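You operate a simulated robot arm through the tools that you are given. There is no shell and no other tool.

You run a simulated two-armed robot. Do the job below in one go: nothing can be reset, and whatever is moved stays where it is left.

Task
Stop the yellow unit's free flow with the valve seat knob; test it.
Fine: effort about 2.6 mbar, within 0.1 on the display; input port closed, black switch on inhale, breathing knob at 1; the test must end OK.

The check looks at the end state, three seconds after you hand in, the way a careful person would. Anything else that was tipped, shoved, dropped, spilled or broken makes it a failure.

Robot
Two 6-joint arms with fingered hands on one trunk that stands fixed in place. Base frame: the origin is at the foot of the trunk, x ahead of it, y to its left, z up. Readings come in m, degrees, newtons and seconds.
The left shoulder is at [0.07, 0.191, 1.315], the right one opposite. With the tool pointing down near the work surface each hand reaches from about 0.44 to 0.86 m from the base axis, measured 20 degrees to its own side. Payload 4.7 kg a hand.
Tool frame (each hand has its own): the origin (TCP) lies between the finger pads and is the grasp point; the fingertips stand 0.036 m ahead of it; z points along the fingers, y is the line along which they close. The gripper opens to 0.12 m; its body begins 0.042 m behind the TCP. The gripper is a hand of 5 fingers: y runs from the thumb to the fingers, the wrist lies at [-0.018, -0.113, -0.198] in the tool frame, and closing takes about 1.5 s.
Orientation is that of the tool frame in the base frame, as [roll, pitch, yaw] about the fixed x, y, z axes, in that order (R = Rz(yaw) Ry(pitch) Rx(roll)). With the fingers straight down and the wrist toward the robot, the tool's x, y and z point along [0, 1, 0], [1, 0, 0] and [0, 0, -1] of the base frame.

Tools
- The arms move only by the tool drive_tool. It takes "left_deltas", "right_deltas" or both (then of equal length, played together; a hand with none holds still); each is a list of rows, each a list of 6 numbers: the shift along the tool's x, y, z in m, then the turn, a rotation vector about the tool's x, y, z in rad. In form: [[dx, dy, dz, wx, wy, wz], ...]. A call has 1 to 20 rows; each row shifts and turns the commanded pose from where the row before left it, along the tool's axes as they then stand. "left_fingers" and "right_fingers" are, for a hand that has rows, the finger opening in m, from 0 to 0.12, set as the call begins (left out, the last holds). A row lasts 0.2 s, in which the tool goes at most 0.05 m and 8.6 degrees; a call with a longer step from one row to the next is refused whole, and so is a gripper value outside its range. A pose out of reach is approached as far as the arm can. The call stops where the force on the tool passes 40 N (or 10 N more than at its start, if that is more) or the arm is blocked; 0.2 s more then pass. Each finger travels about 0.045 m/s and halts on what it meets, pressing with about 23 N; the grip force reading is that of the motor and also rises with nothing between the fingers. The clock runs only during rows and for 0.2 s after the last one: add rows that do not move to give the fingers time. It gives the time, the measured TCP pose, the force on the tool (base axes), the opening and the grip force at its end, in the units of the frame above (readings bear some noise), with the torque about the TCP (base axes, N m) and any sound that the robot's microphone picked up, and new pictures: "pictures" is both (left out), scene, wrist or none (wrist: the cameras of the hands that moved).
- Cameras (640 x 400 px; columns grow to the right, rows downward): "scene" is now at [0.1238, 0.0579, 1.5708]; the picture's right is [0.62, -0.78, 0.00], its down [-0.24, -0.19, -0.95] and it looks along [0.75, 0.59, -0.31] (base axes); focal length 214 px, centre (320, 200). "left" rides on the left gripper at [-0.073, -0.091, -0.143] in its tool frame; the picture's right is [-0.80, -0.28, 0.53], its down [0.53, -0.73, 0.42] and it looks along [0.27, 0.62, 0.74] (tool axes); focal length 234 px, centre (320, 200). "right" rides on the right gripper at [0.073, -0.091, -0.143] in its tool frame; the picture's right is [-0.80, 0.28, -0.53], its down [-0.53, -0.73, 0.42] and it looks along [-0.27, 0.62, 0.74] (tool axes); focal length 234 px, centre (320, 200). There is no depth. A picture from a camera that has moved, and an enlarged one, comes with that camera's place and axes in the base frame and with its lens.
- move_column(by): slides the trunk up (or, below 0, down) by that many m; the arms and the scene camera ride with it, the base frame stays. It gives what a move gives, with no picture.
- move_fingers(index, middle, ring, little, thumb_bend, thumb_turn, hand): sets how far each is bent, from 0 (flat) to 1 (curled in); at 0.3 the hand is open as for a grip, at 0.7 the pads meet at the TCP. One left out holds its place. A second passes; each finger stops where it meets its share of the squeeze, and holds until it gets a number again. A gripper value or a shape takes the hand back. It gives what a move gives, with no picture; readings hold the bend of each and the force on index, middle, ring, little, thumb and palm. thumb_turn goes from beside the hand (0) to across from the fingers (1), as for a grip.
- set_grasp(shape, hand): the hand has 5 fingers and takes this shape, open, in about a second: jaw (thumb against the fingers, like two jaws); tri (thumb and two fingers); tip (a fingertip pinch); poke (one finger out to press); point (the index stretched); flat (the hand flat); cup (the hand cupped); fist (a fist). The gripper value then closes the fingers along that shape, each until it touches; the sizes above hold for jaw. It gives what a move gives, with no picture.
- turn_head(pan, tilt): turns the head with the scene camera to pan (to the left, within 86 degrees either way) and tilt (down, from -29 to 69), counted from straight ahead of the robot. It gives what a move gives, and a new picture of the scene camera.
- zoom(camera, box): a new picture of the part [left, top, right, bottom] of that camera's present view, enlarged. No time passes.
- job_done(): hands the job in; it is judged then, once.

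Places have to be worked out from the pictures, the camera data and where the tool is seen. Open the grippers and draw the arms clear of the work before you hand the job in, unless the task says otherwise.

The tools are called after "Request:" as name(argument=value, ...) on one line, values as JSON. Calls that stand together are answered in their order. drive_tool: Moves the arms, as the interface text tells. Its arguments: {"type":"object","properties":{"left_deltas":{"type":"array"},"left_fingers":{"type":"number"},"right_deltas":{"type":"array"},"right_fingers":{"type":"number"},"pictures":{"type":"string","enum":["both","scene","wrist","none"]}},"required":[]} The other tools are called the same way: move_column (by) moves the trunk up or down; set_grasp (shape, hand) gives the hand a shape; move_fingers (index, middle, ring, little, thumb_bend, thumb_turn, hand) moves the fingers one by one; turn_head (pan, tilt) turns the head that bears the scene camera; zoom (camera, box) takes an enlarged picture of a part of a camera's view; job_done () hands the job in.

At the start:

```text
clock: 0.0
left_tcp_pos: [0.4453, 0.4886, 1.5021]
left_ee_rot: [-179.9, -0.1, 90.0]
left_contact_force: [0.1, -0.1, -0.4]
left_moment: [0.06, 0.01, 0.0]
left_finger_gap: 0.1195
left_finger_force: 0.0
left_shape: jaw
left_bend: [0.3, 0.3, 0.3, 0.3, 0.3, 0.98]
left_finger forces: [0.1, 0.0, 0.0, 0.0, 0.0, 0.0]
right_tcp_pos: [0.7085, 0.0301, 1.6142]
right_ee_rot: [180.0, -0.1, 89.9]
right_contact_force: [-0.3, 0.2, 0.3]
right_moment: [-0.01, -0.01, 0.02]
right_finger_gap: 0.1195
right_finger_force: 0.1
right_shape: jaw
right_bend: [0.3, 0.3, 0.3, 0.3, 0.3, 0.98]
right_finger forces: [0.0, 0.1, 0.1, 0.0, 0.0, 0.0]
trunk travel left (down, up): [-0.792, 0.148]
head pan, tilt (commanded): [38.3, 18.2]
```

scene: 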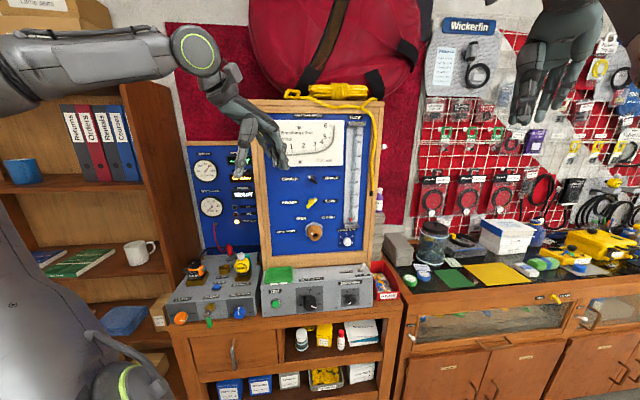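
right: 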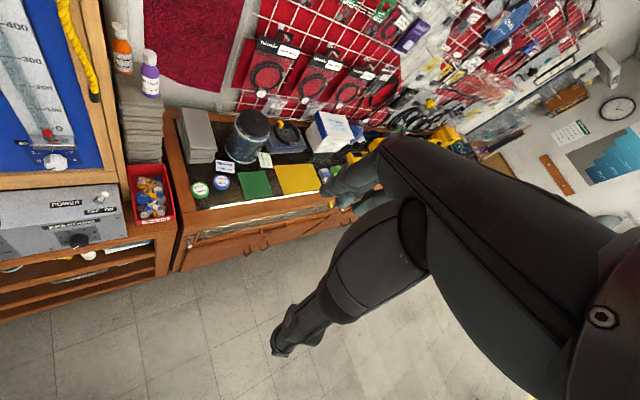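
left: 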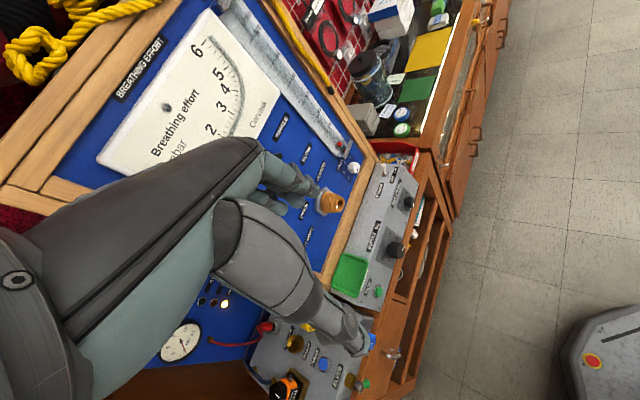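

I start by looking closely at the scene: a test bench with a panel, gauges, and control boxes. I zoom in on several parts to read the labels.

Request:
zoom(camera="scene", box=[250, 90, 390, 260])

Request:
zoom(camera="scene", box=[160, 240, 400, 340])

Request:
zoom(camera="scene", box=[180, 130, 270, 260])

```text
2.35 times, centred on (320, 175) of scene
camera zoom: at [0.1238, 0.0579, 1.5708], right [0.62, -0.78, 0.0], down [-0.24, -0.19, -0.95], along [0.75, 0.59, -0.31], focal length 505 px, centre (320, 259)
```

zoom: 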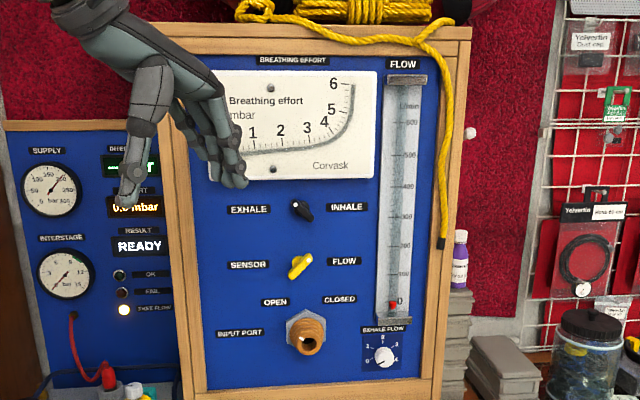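

```text
2.67 times, centred on (280, 290) of scene
camera zoom: at [0.1238, 0.0579, 1.5708], right [0.62, -0.78, 0.0], down [-0.24, -0.19, -0.95], along [0.75, 0.59, -0.31], focal length 572 px, centre (427, -40)
```

zoom: 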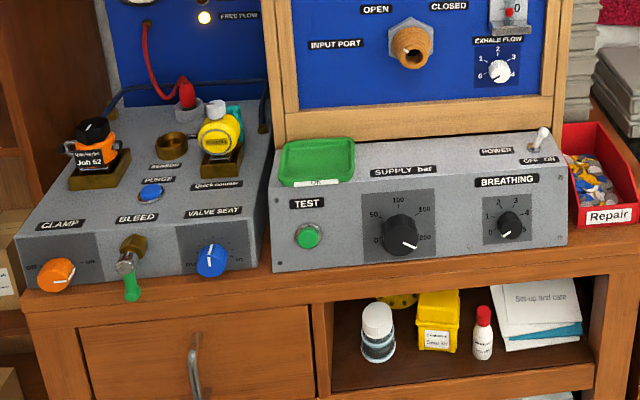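

```text
3.08 times, centred on (225, 195) of scene
camera zoom: at [0.1238, 0.0579, 1.5708], right [0.62, -0.78, 0.0], down [-0.24, -0.19, -0.95], along [0.75, 0.59, -0.31], focal length 660 px, centre (612, 215)
```

zoom: 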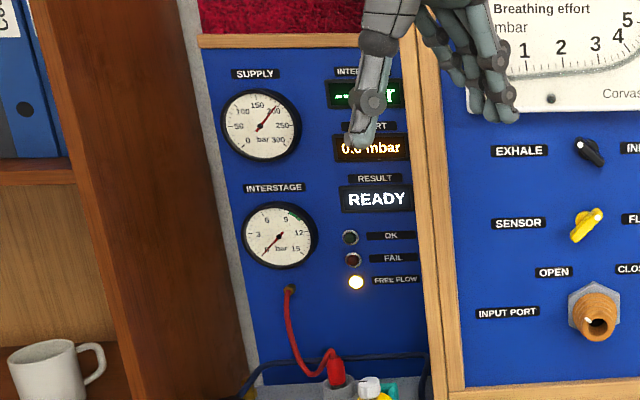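

The left hand hides part of the displays. I move it towards the picture's left (base +y, -x), keeping height, to clear the view.

Request:
drive_tool(left_deltas=[[0.035, -0.03, 0, 0, 0, 0], [0.035, -0.03, 0, 0, 0, 0], [0.035, -0.03, 0, 0, 0, 0], [0.035, -0.03, 0, 0, 0, 0], [0.035, -0.03, 0, 0, 0, 0]], pictures="both")

```text
clock: 1.2
left_tcp_pos: [0.3856, 0.5643, 1.5516]
left_ee_rot: [-179.8, 0.2, 90.0]
left_contact_force: [0.6, -0.1, 0.5]
left_moment: [-0.02, 0.02, -0.02]
left_finger_gap: 0.1199
left_finger_force: 0.0
left_shape: jaw
left_bend: [0.3, 0.3, 0.3, 0.3, 0.3, 0.98]
left_finger forces: [0.1, 0.1, 0.0, 0.0, 0.0, 0.0]
left hand out of reach, approached as far as the arm can: row 1, 2, 3, 4, 5
right_tcp_pos: [0.7096, 0.0343, 1.6128]
right_ee_rot: [-180.0, 0.2, 90.1]
right_contact_force: [1.2, -0.4, -0.6]
right_moment: [-0.08, 0.01, -0.01]
right_finger_gap: 0.1196
right_finger_force: 0.1
right_shape: jaw
right_bend: [0.3, 0.3, 0.3, 0.3, 0.3, 0.98]
right_finger forces: [0.0, 0.0, 0.0, 0.0, 0.1, 0.0]
trunk travel left (down, up): [-0.792, 0.148]
head pan, tilt (commanded): [38.3, 18.2]
camera scene: at [0.1254, 0.0617, 1.5704], right [0.62, -0.78, 0.0], down [-0.25, -0.2, -0.95], along [0.74, 0.59, -0.31], focal length 214 px, centre (320, 200)
camera left: at [0.2926, 0.4921, 1.697], right [-0.28, -0.81, -0.52], down [-0.73, 0.53, -0.43], along [0.62, 0.26, -0.74], focal length 234 px, centre (320, 200)
```

scene: 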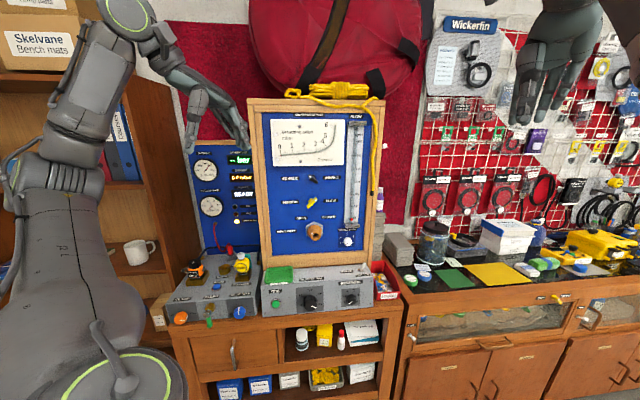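
left: 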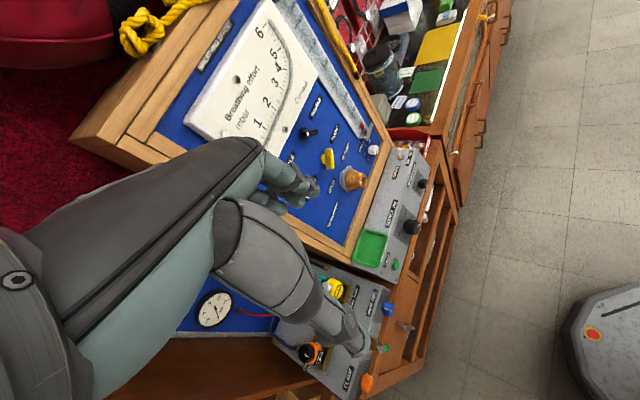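

The displays are now visible. I zoom in to read them.

Request:
zoom(camera="scene", box=[185, 140, 275, 196])

Request:
zoom(camera="scene", box=[185, 190, 275, 246])

Request:
zoom(camera="scene", box=[165, 245, 275, 330])

Request:
zoom(camera="scene", box=[260, 160, 380, 250])

Request:
zoom(camera="scene", box=[260, 255, 380, 325])

```text
7.11 times, centred on (230, 168) of scene
camera zoom: at [0.1254, 0.0617, 1.5704], right [0.62, -0.78, 0.0], down [-0.25, -0.2, -0.95], along [0.74, 0.59, -0.31], focal length 1525 px, centre (960, 428)
```

zoom: 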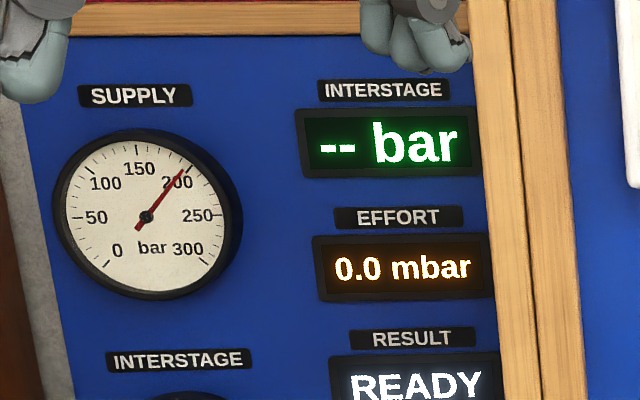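

```text
7.11 times, centred on (230, 218) of scene
camera zoom: at [0.1254, 0.0617, 1.5704], right [0.62, -0.78, 0.0], down [-0.25, -0.2, -0.95], along [0.74, 0.59, -0.31], focal length 1525 px, centre (960, 72)
```

zoom: 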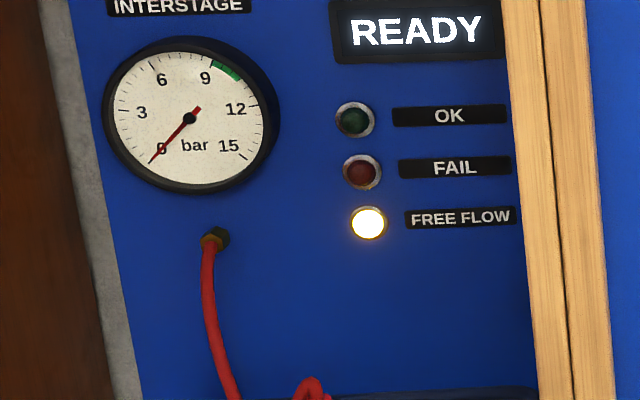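

```text
4.71 times, centred on (220, 288) of scene
camera zoom: at [0.1254, 0.0617, 1.5704], right [0.62, -0.78, 0.0], down [-0.25, -0.2, -0.95], along [0.74, 0.59, -0.31], focal length 1009 px, centre (791, -212)
```

zoom: 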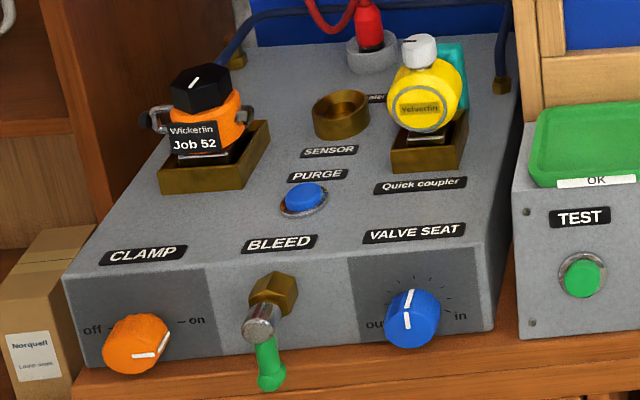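

```text
4.44 times, centred on (320, 205) of scene
camera zoom: at [0.1254, 0.0617, 1.5704], right [0.62, -0.78, 0.0], down [-0.25, -0.2, -0.95], along [0.74, 0.59, -0.31], focal length 953 px, centre (320, 178)
```

zoom: 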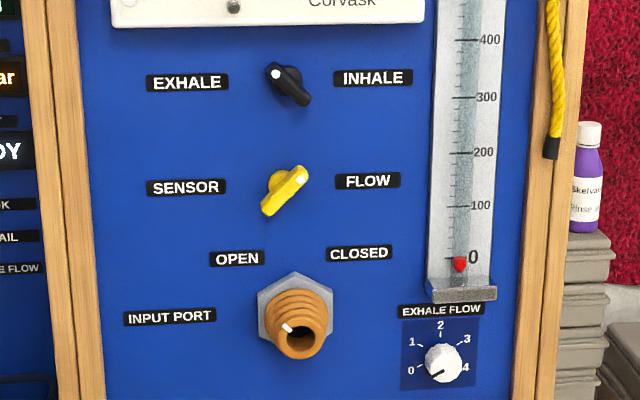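

```text
5.33 times, centred on (320, 290) of scene
camera zoom: at [0.1254, 0.0617, 1.5704], right [0.62, -0.78, 0.0], down [-0.25, -0.2, -0.95], along [0.74, 0.59, -0.31], focal length 1144 px, centre (320, -280)
```

zoom: 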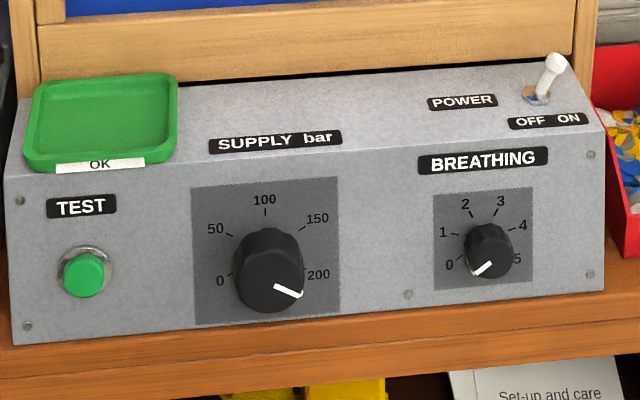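

The controls read: free-flow lamp lit, black switch dot on exhale, yellow switch on flow, input port mark on open, breathing at 0, valve seat pointing up. I lower the trunk for a better working height and to get a second viewpoint for triangulation.

Request:
move_column(by=-0.2)

Request:
turn_head(pan=42, tilt=20)

```text
clock: 3.4
left_tcp_pos: [0.3825, 0.5607, 1.3533]
left_ee_rot: [179.9, 0.0, 90.1]
left_contact_force: [-0.2, -0.2, -0.7]
left_moment: [-0.01, 0.0, 0.04]
left_finger_gap: 0.1199
left_finger_force: 0.1
left_shape: jaw
left_bend: [0.3, 0.3, 0.3, 0.3, 0.3, 0.98]
left_finger forces: [0.0, 0.0, 0.0, 0.0, 0.0, 0.0]
right_tcp_pos: [0.7067, 0.0274, 1.4135]
right_ee_rot: [179.9, 0.0, 90.1]
right_contact_force: [-0.9, 0.0, 0.0]
right_moment: [-0.01, -0.01, -0.02]
right_finger_gap: 0.1198
right_finger_force: 0.0
right_shape: jaw
right_bend: [0.3, 0.3, 0.3, 0.3, 0.3, 0.98]
right_finger forces: [0.0, 0.0, 0.0, 0.0, 0.0, 0.1]
trunk travel left (down, up): [-0.592, 0.348]
head pan, tilt (commanded): [38.3, 18.2]
```

```text
clock: 4.0
left_tcp_pos: [0.3831, 0.5615, 1.3546]
left_ee_rot: [180.0, 0.0, 89.9]
left_contact_force: [-0.6, 0.3, 0.3]
left_moment: [-0.01, -0.01, 0.0]
left_finger_gap: 0.1199
left_finger_force: 0.0
left_shape: jaw
left_bend: [0.3, 0.3, 0.3, 0.3, 0.3, 0.98]
left_finger forces: [0.0, 0.0, 0.0, 0.1, 0.0, 0.1]
right_tcp_pos: [0.7079, 0.0294, 1.4152]
right_ee_rot: [180.0, 0.1, 90.0]
right_contact_force: [1.1, -0.4, 0.2]
right_moment: [0.0, -0.01, -0.01]
right_finger_gap: 0.1197
right_finger_force: 0.0
right_shape: jaw
right_bend: [0.3, 0.3, 0.3, 0.3, 0.3, 0.98]
right_finger forces: [0.0, 0.0, 0.0, 0.1, 0.0, 0.1]
trunk travel left (down, up): [-0.592, 0.348]
head pan, tilt (commanded): [42.0, 20.0]
camera scene: at [0.1198, 0.0623, 1.3678], right [0.67, -0.74, 0.0], down [-0.25, -0.23, -0.94], along [0.7, 0.63, -0.34], focal length 214 px, centre (320, 200)
```

scene: 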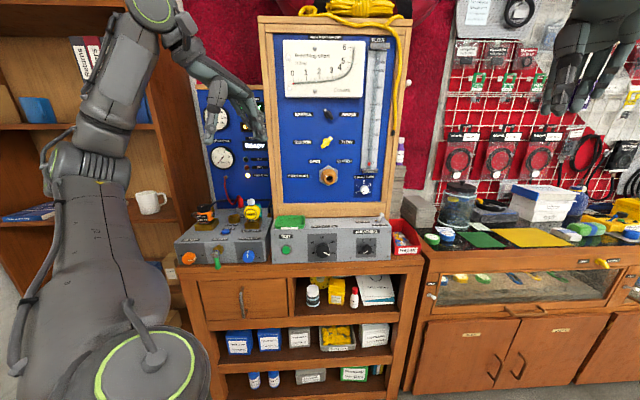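

Now I zoom at this height to measure pixel positions of the controls accurately.

Request:
zoom(camera="scene", box=[165, 195, 285, 270])

Request:
zoom(camera="scene", box=[265, 95, 405, 205])

Request:
zoom(camera="scene", box=[265, 205, 405, 275])

```text
5.33 times, centred on (225, 232) of scene
camera zoom: at [0.1198, 0.0623, 1.3678], right [0.67, -0.74, 0.0], down [-0.25, -0.23, -0.94], along [0.7, 0.63, -0.34], focal length 1144 px, centre (827, 27)
```

zoom: 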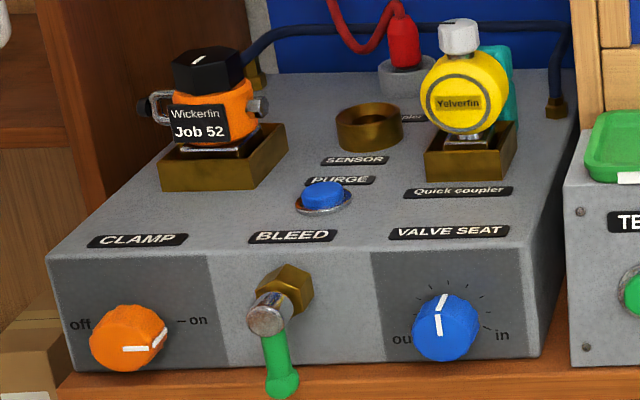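

```text
3.64 times, centred on (335, 150) of scene
camera zoom: at [0.1198, 0.0623, 1.3678], right [0.67, -0.74, 0.0], down [-0.25, -0.23, -0.94], along [0.7, 0.63, -0.34], focal length 780 px, centre (266, 382)
```

zoom: 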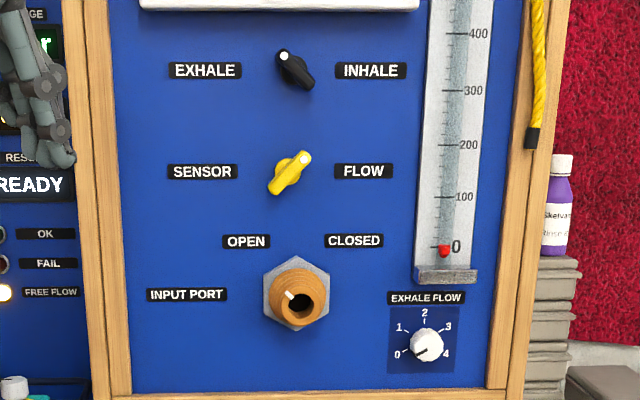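

```text
4.57 times, centred on (335, 240) of scene
camera zoom: at [0.1198, 0.0623, 1.3678], right [0.67, -0.74, 0.0], down [-0.25, -0.23, -0.94], along [0.7, 0.63, -0.34], focal length 980 px, centre (251, 17)
```

zoom: 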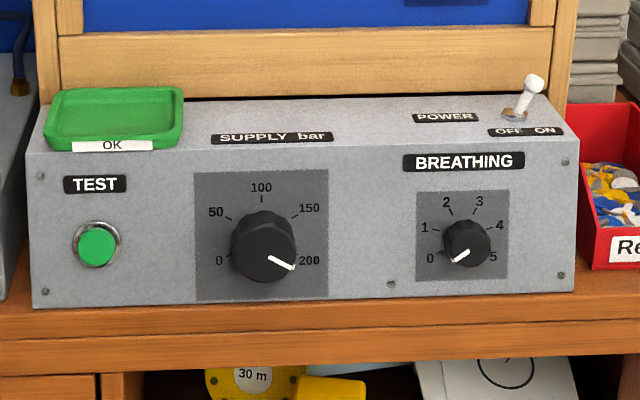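

I estimate the bench faces the robot at yaw ≈42°, with: valve-seat knob ≈[0.437, 0.696, 0.911], TEST ≈[0.542, 0.611, 0.924], breathing knob ≈[0.725, 0.379, 0.936], input port front ≈[0.690, 0.531, 1.188], black switch ≈[0.727, 0.571, 1.393]. I first yaw the left hand in free space to line up with the bench.

Request:
drive_tool(left_deltas=[[0, 0, 0, 0, 0, -0.146], [0, 0, 0, 0, 0, -0.146], [0, 0, 0, 0, 0, -0.146], [0, 0, 0, 0, 0, -0.146], [0, 0, 0, 0, 0, -0.146]], pictures="none")

```text
clock: 5.2
left_tcp_pos: [0.3736, 0.5658, 1.34]
left_ee_rot: [179.9, -0.1, 131.9]
left_contact_force: [0.5, -0.9, 0.3]
left_moment: [-0.03, -0.02, -0.02]
left_finger_gap: 0.1197
left_finger_force: 0.1
left_shape: jaw
left_bend: [0.3, 0.3, 0.3, 0.3, 0.3, 0.98]
left_finger forces: [0.0, 0.0, 0.0, 0.0, 0.0, 0.1]
left hand out of reach, approached as far as the arm can: row 1, 2, 3
right_tcp_pos: [0.7072, 0.0257, 1.4154]
right_ee_rot: [-180.0, -0.1, 90.0]
right_contact_force: [-0.1, -0.4, 0.0]
right_moment: [0.04, 0.02, 0.02]
right_finger_gap: 0.1199
right_finger_force: 0.2
right_shape: jaw
right_bend: [0.3, 0.3, 0.3, 0.3, 0.3, 0.98]
right_finger forces: [0.1, 0.0, 0.0, 0.0, 0.0, 0.1]
trunk travel left (down, up): [-0.592, 0.348]
head pan, tilt (commanded): [42.0, 20.0]
```

The yaw is now 132° as wanted and in reach. Next I pitch the fingers up from straight down to pointing horizontally at the bench.

Request:
drive_tool(left_deltas=[[0, 0, 0, -0.143, 0, 0], [0, 0, 0, -0.143, 0, 0], [0, 0, 0, -0.143, 0, 0], [0, 0, 0, -0.143, 0, 0], [0, 0, 0, -0.143, 0, 0], [0, 0, 0, -0.143, 0, 0], [0, 0, 0, -0.143, 0, 0], [0, 0, 0, -0.143, 0, 0], [0, 0, 0, -0.143, 0, 0], [0, 0, 0, -0.143, 0, 0], [0, 0, 0, -0.141, 0, 0]], pictures="both")

```text
clock: 7.6
left_tcp_pos: [0.4686, 0.5278, 1.3804]
left_ee_rot: [90.0, 0.1, 132.0]
left_contact_force: [-0.2, 0.6, -0.4]
left_moment: [0.01, 0.02, 0.01]
left_finger_gap: 0.12
left_finger_force: 0.1
left_shape: jaw
left_bend: [0.3, 0.3, 0.3, 0.3, 0.3, 0.98]
left_finger forces: [0.1, 0.1, 0.1, 0.1, 0.0, 0.1]
left hand out of reach, approached as far as the arm can: row 2, 3, 4, 5, 6, 7, 8, 9, 10
right_tcp_pos: [0.7088, 0.0313, 1.4139]
right_ee_rot: [-179.9, 0.2, 90.1]
right_contact_force: [0.0, 0.5, -0.3]
right_moment: [0.02, 0.05, 0.02]
right_finger_gap: 0.1197
right_finger_force: 0.1
right_shape: jaw
right_bend: [0.3, 0.3, 0.3, 0.3, 0.3, 0.98]
right_finger forces: [0.0, 0.0, 0.0, 0.0, 0.0, 0.0]
trunk travel left (down, up): [-0.592, 0.348]
head pan, tilt (commanded): [42.0, 20.0]
camera scene: at [0.1206, 0.0634, 1.3677], right [0.67, -0.74, 0.0], down [-0.26, -0.23, -0.94], along [0.7, 0.63, -0.34], focal length 214 px, centre (320, 200)
camera left: at [0.4085, 0.3771, 1.2898], right [0.93, -0.25, -0.28], down [-0.04, 0.68, -0.73], along [0.37, 0.69, 0.62], focal length 234 px, centre (320, 200)
```

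scene: 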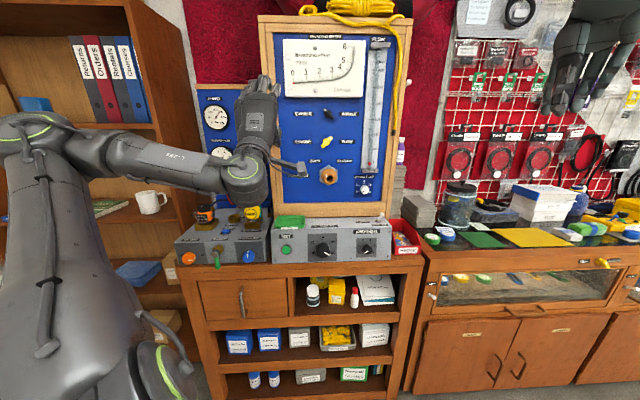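
left: 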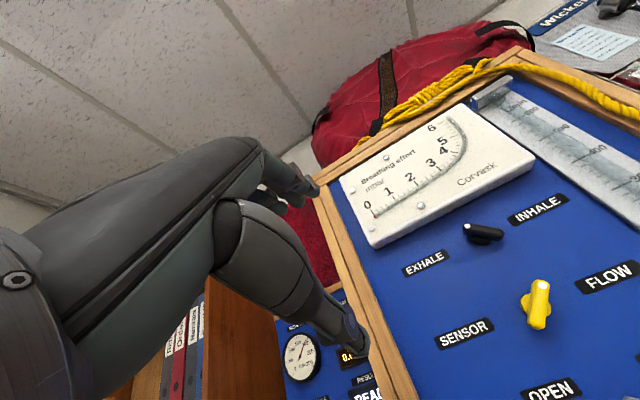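

The hand now points at the bench with the thumb below. I shape it into a poke (one finger) to push the black switch, and look at how the finger stands.

Request:
set_grasp(hand="left", shape="poke")

Request:
drive_tool(left_deltas=[[0, 0, 0, 0, 0, 0]], pictures="both")

```text
clock: 8.5
left_tcp_pos: [0.467, 0.5267, 1.3818]
left_ee_rot: [90.1, 0.0, 131.8]
left_contact_force: [0.1, -0.2, -0.2]
left_moment: [-0.03, -0.08, 0.01]
left_finger_gap: 0.0
left_finger_force: 0.1
left_shape: poke
left_bend: [0.7, 0.7, 0.99, 0.99, 1.0, 1.0]
left_finger forces: [0.0, 0.0, 0.1, 0.0, 0.1, 0.0]
right_tcp_pos: [0.7092, 0.029, 1.413]
right_ee_rot: [179.9, 0.0, 90.1]
right_contact_force: [0.3, 0.8, 0.0]
right_moment: [-0.01, 0.0, 0.01]
right_finger_gap: 0.12
right_finger_force: 0.1
right_shape: jaw
right_bend: [0.3, 0.3, 0.3, 0.3, 0.3, 0.98]
right_finger forces: [0.0, 0.1, 0.0, 0.0, 0.0, 0.0]
trunk travel left (down, up): [-0.592, 0.348]
head pan, tilt (commanded): [42.0, 20.0]
```

```text
clock: 8.9
left_tcp_pos: [0.4659, 0.5262, 1.3805]
left_ee_rot: [90.0, 0.0, 131.9]
left_contact_force: [-1.1, 0.0, 0.0]
left_moment: [0.02, 0.01, 0.0]
left_finger_gap: 0.0001
left_finger_force: 0.1
left_shape: poke
left_bend: [0.7, 0.7, 0.99, 0.99, 1.0, 1.0]
left_finger forces: [0.0, 0.0, 0.0, 0.1, 0.0, 0.0]
right_tcp_pos: [0.7074, 0.0292, 1.4142]
right_ee_rot: [-180.0, -0.1, 90.0]
right_contact_force: [-0.2, 0.4, -0.1]
right_moment: [-0.02, 0.01, 0.01]
right_finger_gap: 0.12
right_finger_force: 0.0
right_shape: jaw
right_bend: [0.3, 0.3, 0.3, 0.3, 0.3, 0.98]
right_finger forces: [0.1, 0.0, 0.0, 0.0, 0.0, 0.1]
trunk travel left (down, up): [-0.592, 0.348]
head pan, tilt (commanded): [42.0, 20.0]
camera scene: at [0.1197, 0.0622, 1.3678], right [0.67, -0.74, 0.0], down [-0.25, -0.23, -0.94], along [0.7, 0.63, -0.34], focal length 214 px, centre (320, 200)
camera left: at [0.4076, 0.376, 1.2907], right [0.93, -0.25, -0.28], down [-0.04, 0.68, -0.73], along [0.37, 0.69, 0.62], focal length 234 px, centre (320, 200)
```

scene: 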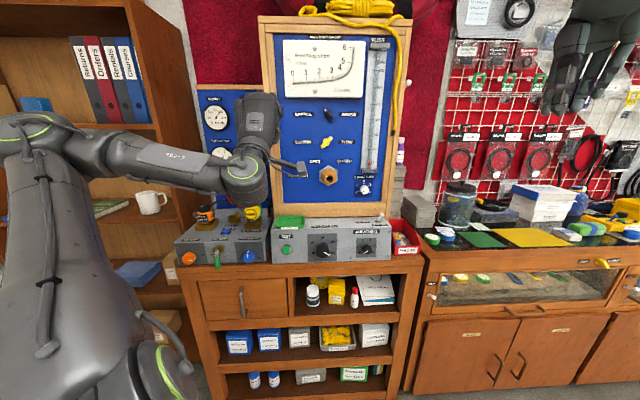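
left: 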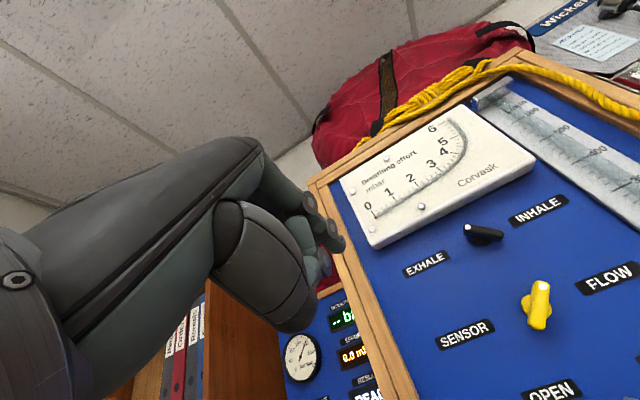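

Poke gives an index-and-middle tip near the tool axis. I move towards the black switch: to the left of and a bit above its pivot, stopping short of the panel, to check alignment.

Request:
drive_tool(left_deltas=[[-0.003, 0.007, 0.03, 0, 0, 0], [-0.003, 0.007, 0.03, 0, 0, 0], [-0.003, 0.007, 0.03, 0, 0, 0], [-0.003, 0.007, 0.03, 0, 0, 0], [0, 0, 0.03, 0, 0, 0]], pictures="both")

```text
clock: 10.1
left_tcp_pos: [0.5891, 0.6156, 1.4075]
left_ee_rot: [90.1, 0.0, 131.8]
left_contact_force: [0.0, -0.5, -0.5]
left_moment: [0.04, 0.02, 0.01]
left_finger_gap: 0.0001
left_finger_force: 0.1
left_shape: poke
left_bend: [0.7, 0.7, 0.99, 0.99, 1.0, 1.0]
left_finger forces: [0.0, 0.0, 0.0, 0.0, 0.1, 0.0]
right_tcp_pos: [0.7086, 0.0282, 1.4132]
right_ee_rot: [-179.8, -0.1, 90.0]
right_contact_force: [-0.1, 0.4, -0.8]
right_moment: [0.01, 0.04, 0.01]
right_finger_gap: 0.1196
right_finger_force: 0.1
right_shape: jaw
right_bend: [0.3, 0.3, 0.3, 0.3, 0.3, 0.98]
right_finger forces: [0.0, 0.1, 0.0, 0.0, 0.0, 0.0]
trunk travel left (down, up): [-0.592, 0.348]
head pan, tilt (commanded): [42.0, 20.0]
camera scene: at [0.1209, 0.0623, 1.3677], right [0.67, -0.74, 0.0], down [-0.26, -0.23, -0.94], along [0.7, 0.63, -0.34], focal length 214 px, centre (320, 200)
camera left: at [0.5292, 0.4655, 1.3159], right [0.93, -0.25, -0.28], down [-0.04, 0.68, -0.73], along [0.37, 0.69, 0.62], focal length 234 px, centre (320, 200)
```

scene: 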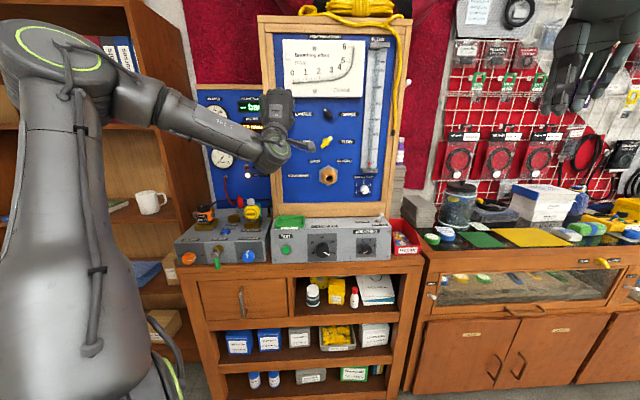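
left: 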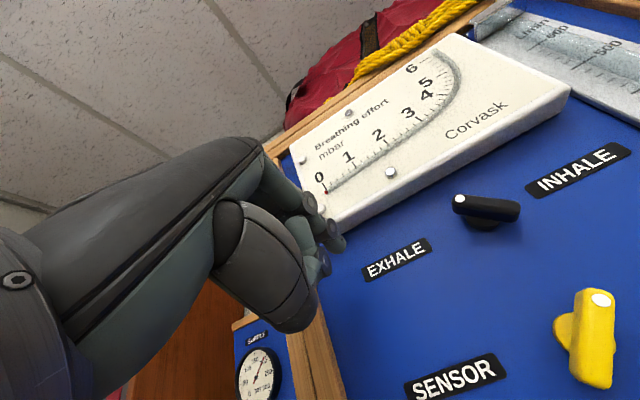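

Triangulation puts the lever centre at about bench coordinates n=0.924, r=0.061, z=1.391 and my fingertips 4 cm short of the panel, left of it. I lower 1 cm, go forward 4 cm, then slide right until just short of the lever.

Request:
drive_tool(left_deltas=[[0, -0.0095, 0.02, 0, 0, 0], [0, 0, 0.02, 0, 0, 0], [-0.03, 0, 0, 0, 0, 0], [-0.03, 0, 0, 0, 0, 0]], pictures="both")

```text
clock: 11.1
left_tcp_pos: [0.6293, 0.6221, 1.3979]
left_ee_rot: [90.0, 0.0, 131.8]
left_contact_force: [-0.7, -0.2, -0.2]
left_moment: [0.03, -0.01, -0.03]
left_finger_gap: 0.0
left_finger_force: 0.1
left_shape: poke
left_bend: [0.7, 0.7, 0.99, 0.99, 1.0, 1.0]
left_finger forces: [0.1, 0.0, 0.1, 0.1, 0.0, 0.1]
left hand out of reach, approached as far as the arm can: row 3, 4
right_tcp_pos: [0.7071, 0.0307, 1.4145]
right_ee_rot: [180.0, 0.0, 90.2]
right_contact_force: [-0.3, 0.5, 0.2]
right_moment: [-0.04, -0.01, -0.01]
right_finger_gap: 0.1196
right_finger_force: 0.0
right_shape: jaw
right_bend: [0.3, 0.3, 0.3, 0.3, 0.3, 0.98]
right_finger forces: [0.0, 0.0, 0.1, 0.0, 0.1, 0.0]
trunk travel left (down, up): [-0.592, 0.348]
head pan, tilt (commanded): [42.0, 20.0]
camera scene: at [0.1192, 0.0635, 1.3678], right [0.67, -0.74, 0.0], down [-0.25, -0.23, -0.94], along [0.7, 0.63, -0.34], focal length 214 px, centre (320, 200)
camera left: at [0.571, 0.4714, 1.307], right [0.93, -0.25, -0.28], down [-0.04, 0.68, -0.73], along [0.37, 0.69, 0.62], focal length 234 px, centre (320, 200)
```

scene: 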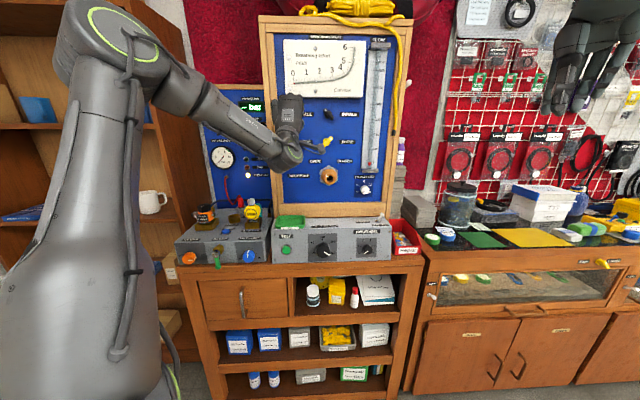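
left: 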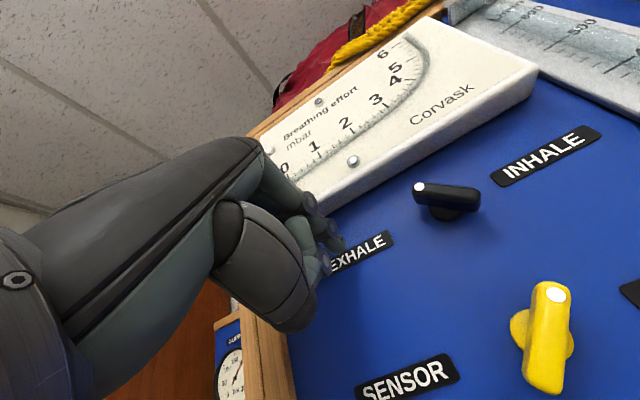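

Rows 3–4 were at the arm's reach limit with the wrist below. I'll back off, drop the hand, raise the trunk, and then roll the hand so the wrist lies to the left (thumb left), which brings the wrist closer to the shoulder.

Request:
drive_tool(left_deltas=[[0, 0, -0.04, 0, 0, 0], [0, 0, -0.04, 0, 0, 0], [0, 0, -0.04, 0, 0, 0], [0, -0.045, 0, 0, 0, 0], [0, -0.045, 0, 0, 0, 0], [0, -0.045, 0, 0, 0, 0], [0, -0.045, 0, 0, 0, 0]], pictures="none")

Request:
move_column(by=0.2)

Request:
drive_tool(left_deltas=[[0, 0, 0, 0, 0, 0.143], [0, 0, 0, 0, 0, 0.143], [0, 0, 0, 0, 0, 0.143], [0, 0, 0, 0, 0, 0.143], [0, 0, 0, 0, 0, 0.143], [0, 0, 0, 0, 0, 0.143], [0, 0, 0, 0, 0, 0.143], [0, 0, 0, 0, 0, 0.143], [0, 0, 0, 0, 0, 0.143], [0, 0, 0, 0, 0, 0.143], [0, 0, 0, 0, 0, 0.141]], pictures="both")

```text
clock: 12.7
left_tcp_pos: [0.551, 0.5694, 1.2491]
left_ee_rot: [90.4, -0.1, 131.7]
left_contact_force: [1.0, 0.3, 0.0]
left_moment: [-0.02, -0.03, -0.02]
left_finger_gap: 0.0
left_finger_force: 0.1
left_shape: poke
left_bend: [0.7, 0.7, 0.99, 0.99, 1.0, 1.0]
left_finger forces: [0.1, 0.0, 0.1, 0.1, 0.0, 0.1]
left hand out of reach, approached as far as the arm can: row 6, 7
right_tcp_pos: [0.7097, 0.0312, 1.4123]
right_ee_rot: [-180.0, 0.1, 90.1]
right_contact_force: [0.1, 0.2, -0.9]
right_moment: [-0.02, -0.02, -0.01]
right_finger_gap: 0.1196
right_finger_force: 0.1
right_shape: jaw
right_bend: [0.3, 0.3, 0.3, 0.3, 0.3, 0.98]
right_finger forces: [0.1, 0.0, 0.1, 0.0, 0.1, 0.1]
trunk travel left (down, up): [-0.592, 0.348]
head pan, tilt (commanded): [42.0, 20.0]
```

```text
clock: 14.9
left_tcp_pos: [0.5487, 0.5679, 1.4498]
left_ee_rot: [90.3, -0.1, 131.5]
left_contact_force: [-0.3, 0.0, -0.2]
left_moment: [0.02, 0.01, 0.04]
left_finger_gap: 0.0
left_finger_force: 0.0
left_shape: poke
left_bend: [0.7, 0.7, 0.99, 0.99, 1.0, 1.0]
left_finger forces: [0.1, 0.1, 0.0, 0.0, 0.0, 0.0]
right_tcp_pos: [0.7074, 0.0302, 1.6143]
right_ee_rot: [-179.8, 0.0, 90.0]
right_contact_force: [1.1, 0.2, -0.9]
right_moment: [0.01, 0.03, 0.01]
right_finger_gap: 0.12
right_finger_force: 0.0
right_shape: jaw
right_bend: [0.3, 0.3, 0.3, 0.3, 0.3, 0.98]
right_finger forces: [0.0, 0.1, 0.0, 0.0, 0.1, 0.0]
trunk travel left (down, up): [-0.792, 0.148]
head pan, tilt (commanded): [42.0, 20.0]
```

```text
clock: 17.3
left_tcp_pos: [0.5759, 0.4915, 1.4504]
left_ee_rot: [-148.0, -89.4, 9.7]
left_contact_force: [-0.3, -0.5, 0.6]
left_moment: [-0.02, -0.05, -0.01]
left_finger_gap: 0.0
left_finger_force: 0.0
left_shape: poke
left_bend: [0.7, 0.7, 0.99, 0.99, 1.0, 1.0]
left_finger forces: [0.0, 0.1, 0.0, 0.1, 0.1, 0.0]
left hand out of reach, approached as far as the arm can: row 4, 6, 7, 9
right_tcp_pos: [0.7063, 0.0294, 1.6141]
right_ee_rot: [-179.9, 0.0, 90.0]
right_contact_force: [-0.4, -0.2, -0.3]
right_moment: [0.01, -0.01, 0.0]
right_finger_gap: 0.12
right_finger_force: 0.1
right_shape: jaw
right_bend: [0.3, 0.3, 0.3, 0.3, 0.3, 0.98]
right_finger forces: [0.0, 0.1, 0.1, 0.1, 0.1, 0.1]
trunk travel left (down, up): [-0.792, 0.148]
head pan, tilt (commanded): [42.0, 20.0]
camera scene: at [0.119, 0.0612, 1.5679], right [0.67, -0.74, 0.0], down [-0.25, -0.23, -0.94], along [0.7, 0.63, -0.34], focal length 214 px, centre (320, 200)
camera left: at [0.4075, 0.4634, 1.38], right [0.2, 0.56, -0.81], down [-0.17, 0.83, 0.53], along [0.97, 0.03, 0.26], focal length 234 px, centre (320, 200)
```

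scene: 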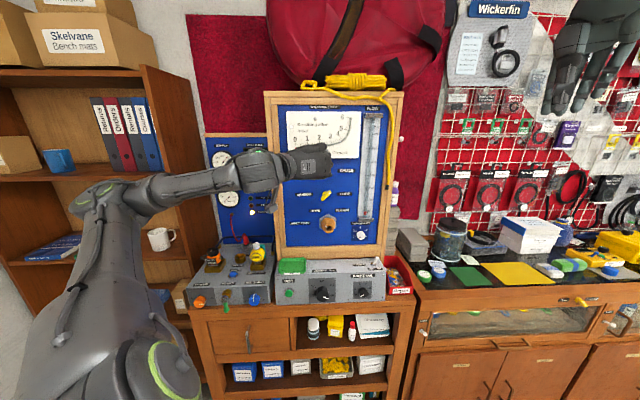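
left: 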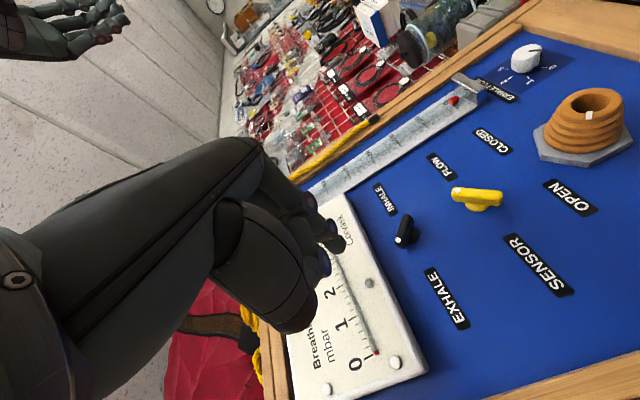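

The roll worked: the wrist is now at the left. I zoom into the wrist view to see the switch and the port in detail.

Request:
zoom(camera="left", box=[340, 140, 560, 280])

Request:
zoom(camera="left", box=[460, 20, 640, 240])

```text
2.86 times, centred on (450, 210) of left
camera zoom: at [0.4075, 0.4634, 1.38], right [0.2, 0.56, -0.81], down [-0.17, 0.83, 0.53], along [0.97, 0.03, 0.26], focal length 669 px, centre (-51, 171)
```

zoom: 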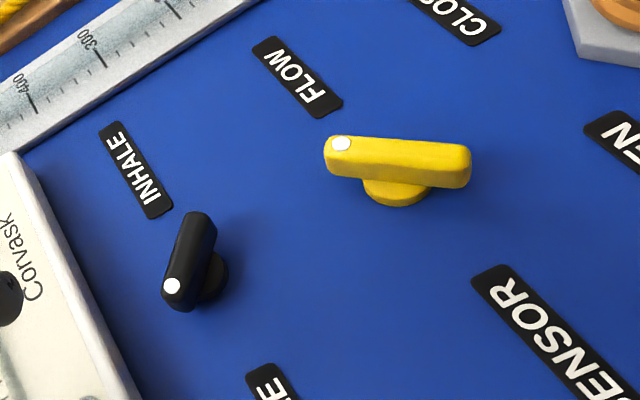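

```text
1.82 times, centred on (550, 130) of left
camera zoom: at [0.4075, 0.4634, 1.38], right [0.2, 0.56, -0.81], down [-0.17, 0.83, 0.53], along [0.97, 0.03, 0.26], focal length 426 px, centre (-98, 327)
```

zoom: 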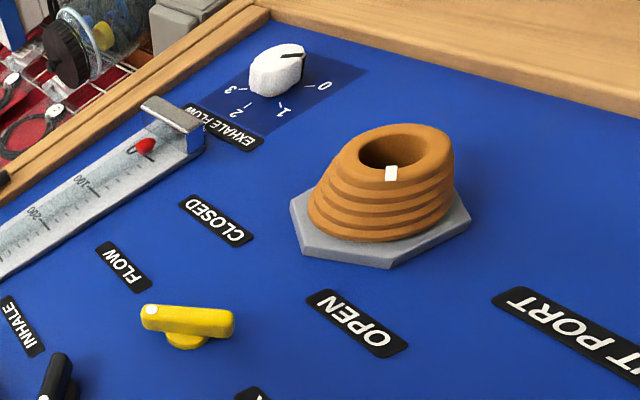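

The lever's dot end points up-left (exhale), its other end down-right. I'll hook my fingertips to the right of the lower end and pull left, so the lever turns clockwise to inhale; first move to a standoff at the right of the lever.

Request:
drive_tool(left_deltas=[[-0.026, 0.035, 0.015, 0, 0, 0], [-0.026, 0.035, 0.015, 0, 0, 0], [-0.027, 0.035, 0.015, 0, 0, 0], [0, 0, 0.03, 0, 0, 0]], pictures="both")

```text
clock: 18.3
left_tcp_pos: [0.7002, 0.4653, 1.3701]
left_ee_rot: [-162.1, -89.5, 23.9]
left_contact_force: [-0.7, 0.8, -0.8]
left_moment: [0.03, 0.02, -0.03]
left_finger_gap: 0.0
left_finger_force: 0.1
left_shape: poke
left_bend: [0.7, 0.7, 0.99, 0.99, 1.0, 1.0]
left_finger forces: [0.1, 0.0, 0.0, 0.0, 0.0, 0.0]
right_tcp_pos: [0.7101, 0.03, 1.6119]
right_ee_rot: [-179.8, -0.1, 89.9]
right_contact_force: [0.4, -0.1, -0.3]
right_moment: [0.0, 0.03, 0.0]
right_finger_gap: 0.1197
right_finger_force: 0.0
right_shape: jaw
right_bend: [0.3, 0.3, 0.3, 0.3, 0.3, 0.98]
right_finger forces: [0.1, 0.0, 0.0, 0.0, 0.0, 0.0]
trunk travel left (down, up): [-0.792, 0.148]
head pan, tilt (commanded): [42.0, 20.0]
camera scene: at [0.1217, 0.0628, 1.5677], right [0.67, -0.74, 0.0], down [-0.26, -0.23, -0.94], along [0.7, 0.63, -0.34], focal length 214 px, centre (320, 200)
camera left: at [0.5316, 0.4376, 1.2998], right [0.2, 0.56, -0.81], down [-0.17, 0.83, 0.53], along [0.97, 0.03, 0.26], focal length 234 px, centre (320, 200)
```

scene: 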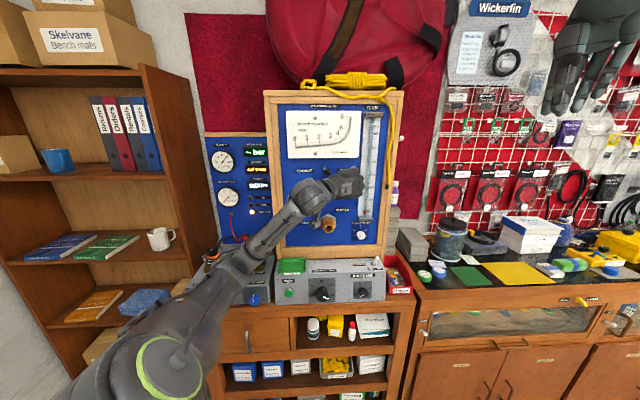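
left: 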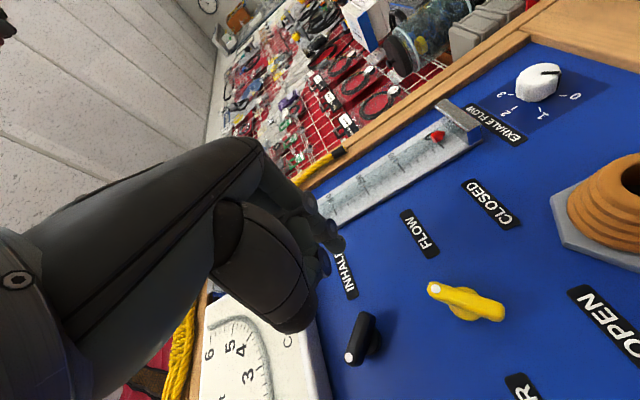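

I'm at standoff, lever estimated at r 0.064, z 1.395, spanning to its lower end at r 0.077, z 1.384. I raise 6 mm and go in 6 cm so the fingertips are beside the lever, right of it.

Request:
drive_tool(left_deltas=[[0.006, 0, 0.02, 0, 0, 0], [0, 0, 0.02, 0, 0, 0], [0, 0, 0.02, 0, 0, 0]], pictures="wrist")

Request:
zoom(camera="left", box=[200, 180, 440, 400])

Request:
zoom(camera="scene", box=[270, 100, 410, 240])

```text
clock: 19.1
left_tcp_pos: [0.745, 0.507, 1.3753]
left_ee_rot: [171.7, -89.7, 50.0]
left_contact_force: [0.4, 0.0, 0.3]
left_moment: [-0.02, 0.0, 0.01]
left_finger_gap: 0.0
left_finger_force: 0.1
left_shape: poke
left_bend: [0.7, 0.7, 0.99, 0.99, 1.0, 1.0]
left_finger forces: [0.0, 0.0, 0.0, 0.0, 0.0, 0.1]
right_tcp_pos: [0.7066, 0.0295, 1.6144]
right_ee_rot: [-180.0, 0.0, 90.1]
right_contact_force: [-0.3, 0.3, 0.2]
right_moment: [-0.06, -0.04, -0.01]
right_finger_gap: 0.1197
right_finger_force: 0.1
right_shape: jaw
right_bend: [0.3, 0.3, 0.3, 0.3, 0.3, 0.98]
right_finger forces: [0.1, 0.0, 0.0, 0.0, 0.0, 0.0]
trunk travel left (down, up): [-0.792, 0.148]
head pan, tilt (commanded): [42.0, 20.0]
camera left: at [0.5757, 0.4785, 1.3049], right [0.2, 0.56, -0.81], down [-0.17, 0.83, 0.53], along [0.96, 0.03, 0.26], focal length 234 px, centre (320, 200)
```

left: 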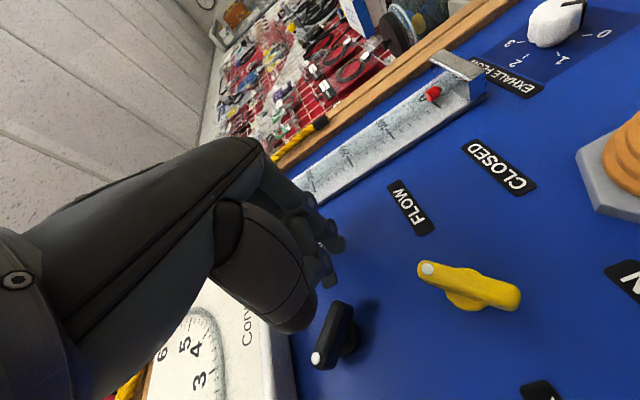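

```text
1.82 times, centred on (320, 290) of left
camera zoom: at [0.5757, 0.4785, 1.3049], right [0.2, 0.56, -0.81], down [-0.17, 0.83, 0.53], along [0.96, 0.03, 0.26], focal length 426 px, centre (320, 36)
```

zoom: 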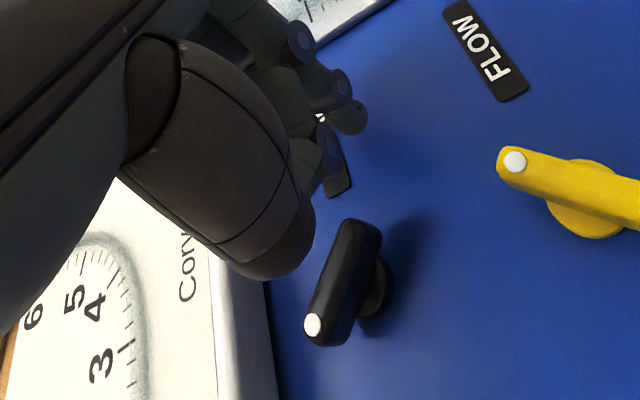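

```text
2.86 times, centred on (340, 170) of scene
camera zoom: at [0.1196, 0.0629, 1.5678], right [0.67, -0.74, 0.0], down [-0.25, -0.23, -0.94], along [0.7, 0.63, -0.34], focal length 613 px, centre (263, 286)
```

zoom: 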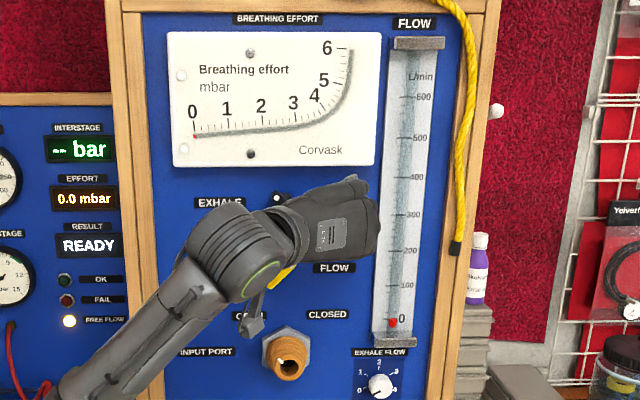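

Fingertips are beside the lever's lower end, to its right, and the thumb passes well in front. I pull left in small steps.

Request:
drive_tool(left_deltas=[[0, -0.008, 0, 0, 0, 0], [0, -0.008, 0, 0, 0, 0], [0, -0.008, 0, 0, 0, 0], [0, -0.008, 0, 0, 0, 0]], pictures="wrist")

Request:
zoom(camera="left", box=[200, 180, 440, 400])

```text
clock: 20.1
left_tcp_pos: [0.726, 0.5283, 1.3756]
left_ee_rot: [-161.6, -89.5, 23.3]
left_contact_force: [0.1, -0.1, 0.0]
left_moment: [0.01, 0.01, -0.01]
left_finger_gap: 0.0003
left_finger_force: 0.0
left_shape: poke
left_bend: [0.7, 0.7, 0.99, 0.99, 1.0, 1.0]
left_finger forces: [0.0, 0.0, 0.0, 0.0, 0.0, 0.0]
right_tcp_pos: [0.7073, 0.0304, 1.6142]
right_ee_rot: [180.0, 0.0, 90.0]
right_contact_force: [-0.1, -0.2, 0.5]
right_moment: [-0.02, 0.02, 0.0]
right_finger_gap: 0.1198
right_finger_force: 0.0
right_shape: jaw
right_bend: [0.3, 0.3, 0.3, 0.3, 0.3, 0.98]
right_finger forces: [0.0, 0.0, 0.0, 0.0, 0.0, 0.0]
trunk travel left (down, up): [-0.792, 0.148]
head pan, tilt (commanded): [42.0, 20.0]
camera left: at [0.5559, 0.501, 1.3051], right [0.2, 0.56, -0.81], down [-0.17, 0.83, 0.53], along [0.96, 0.03, 0.26], focal length 234 px, centre (320, 200)
```

left: 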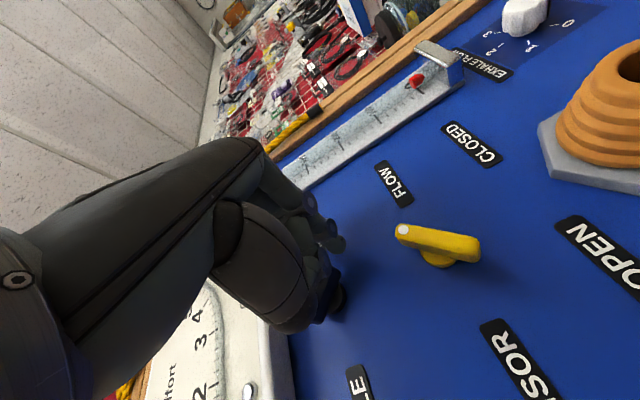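

```text
1.82 times, centred on (320, 290) of left
camera zoom: at [0.5559, 0.501, 1.3051], right [0.2, 0.56, -0.81], down [-0.17, 0.83, 0.53], along [0.96, 0.03, 0.26], focal length 426 px, centre (320, 36)
```

zoom: 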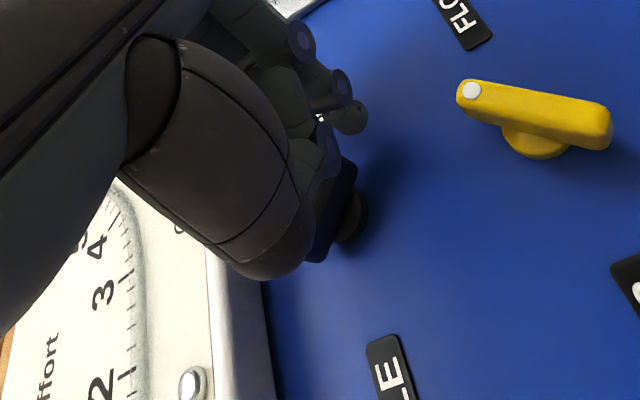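

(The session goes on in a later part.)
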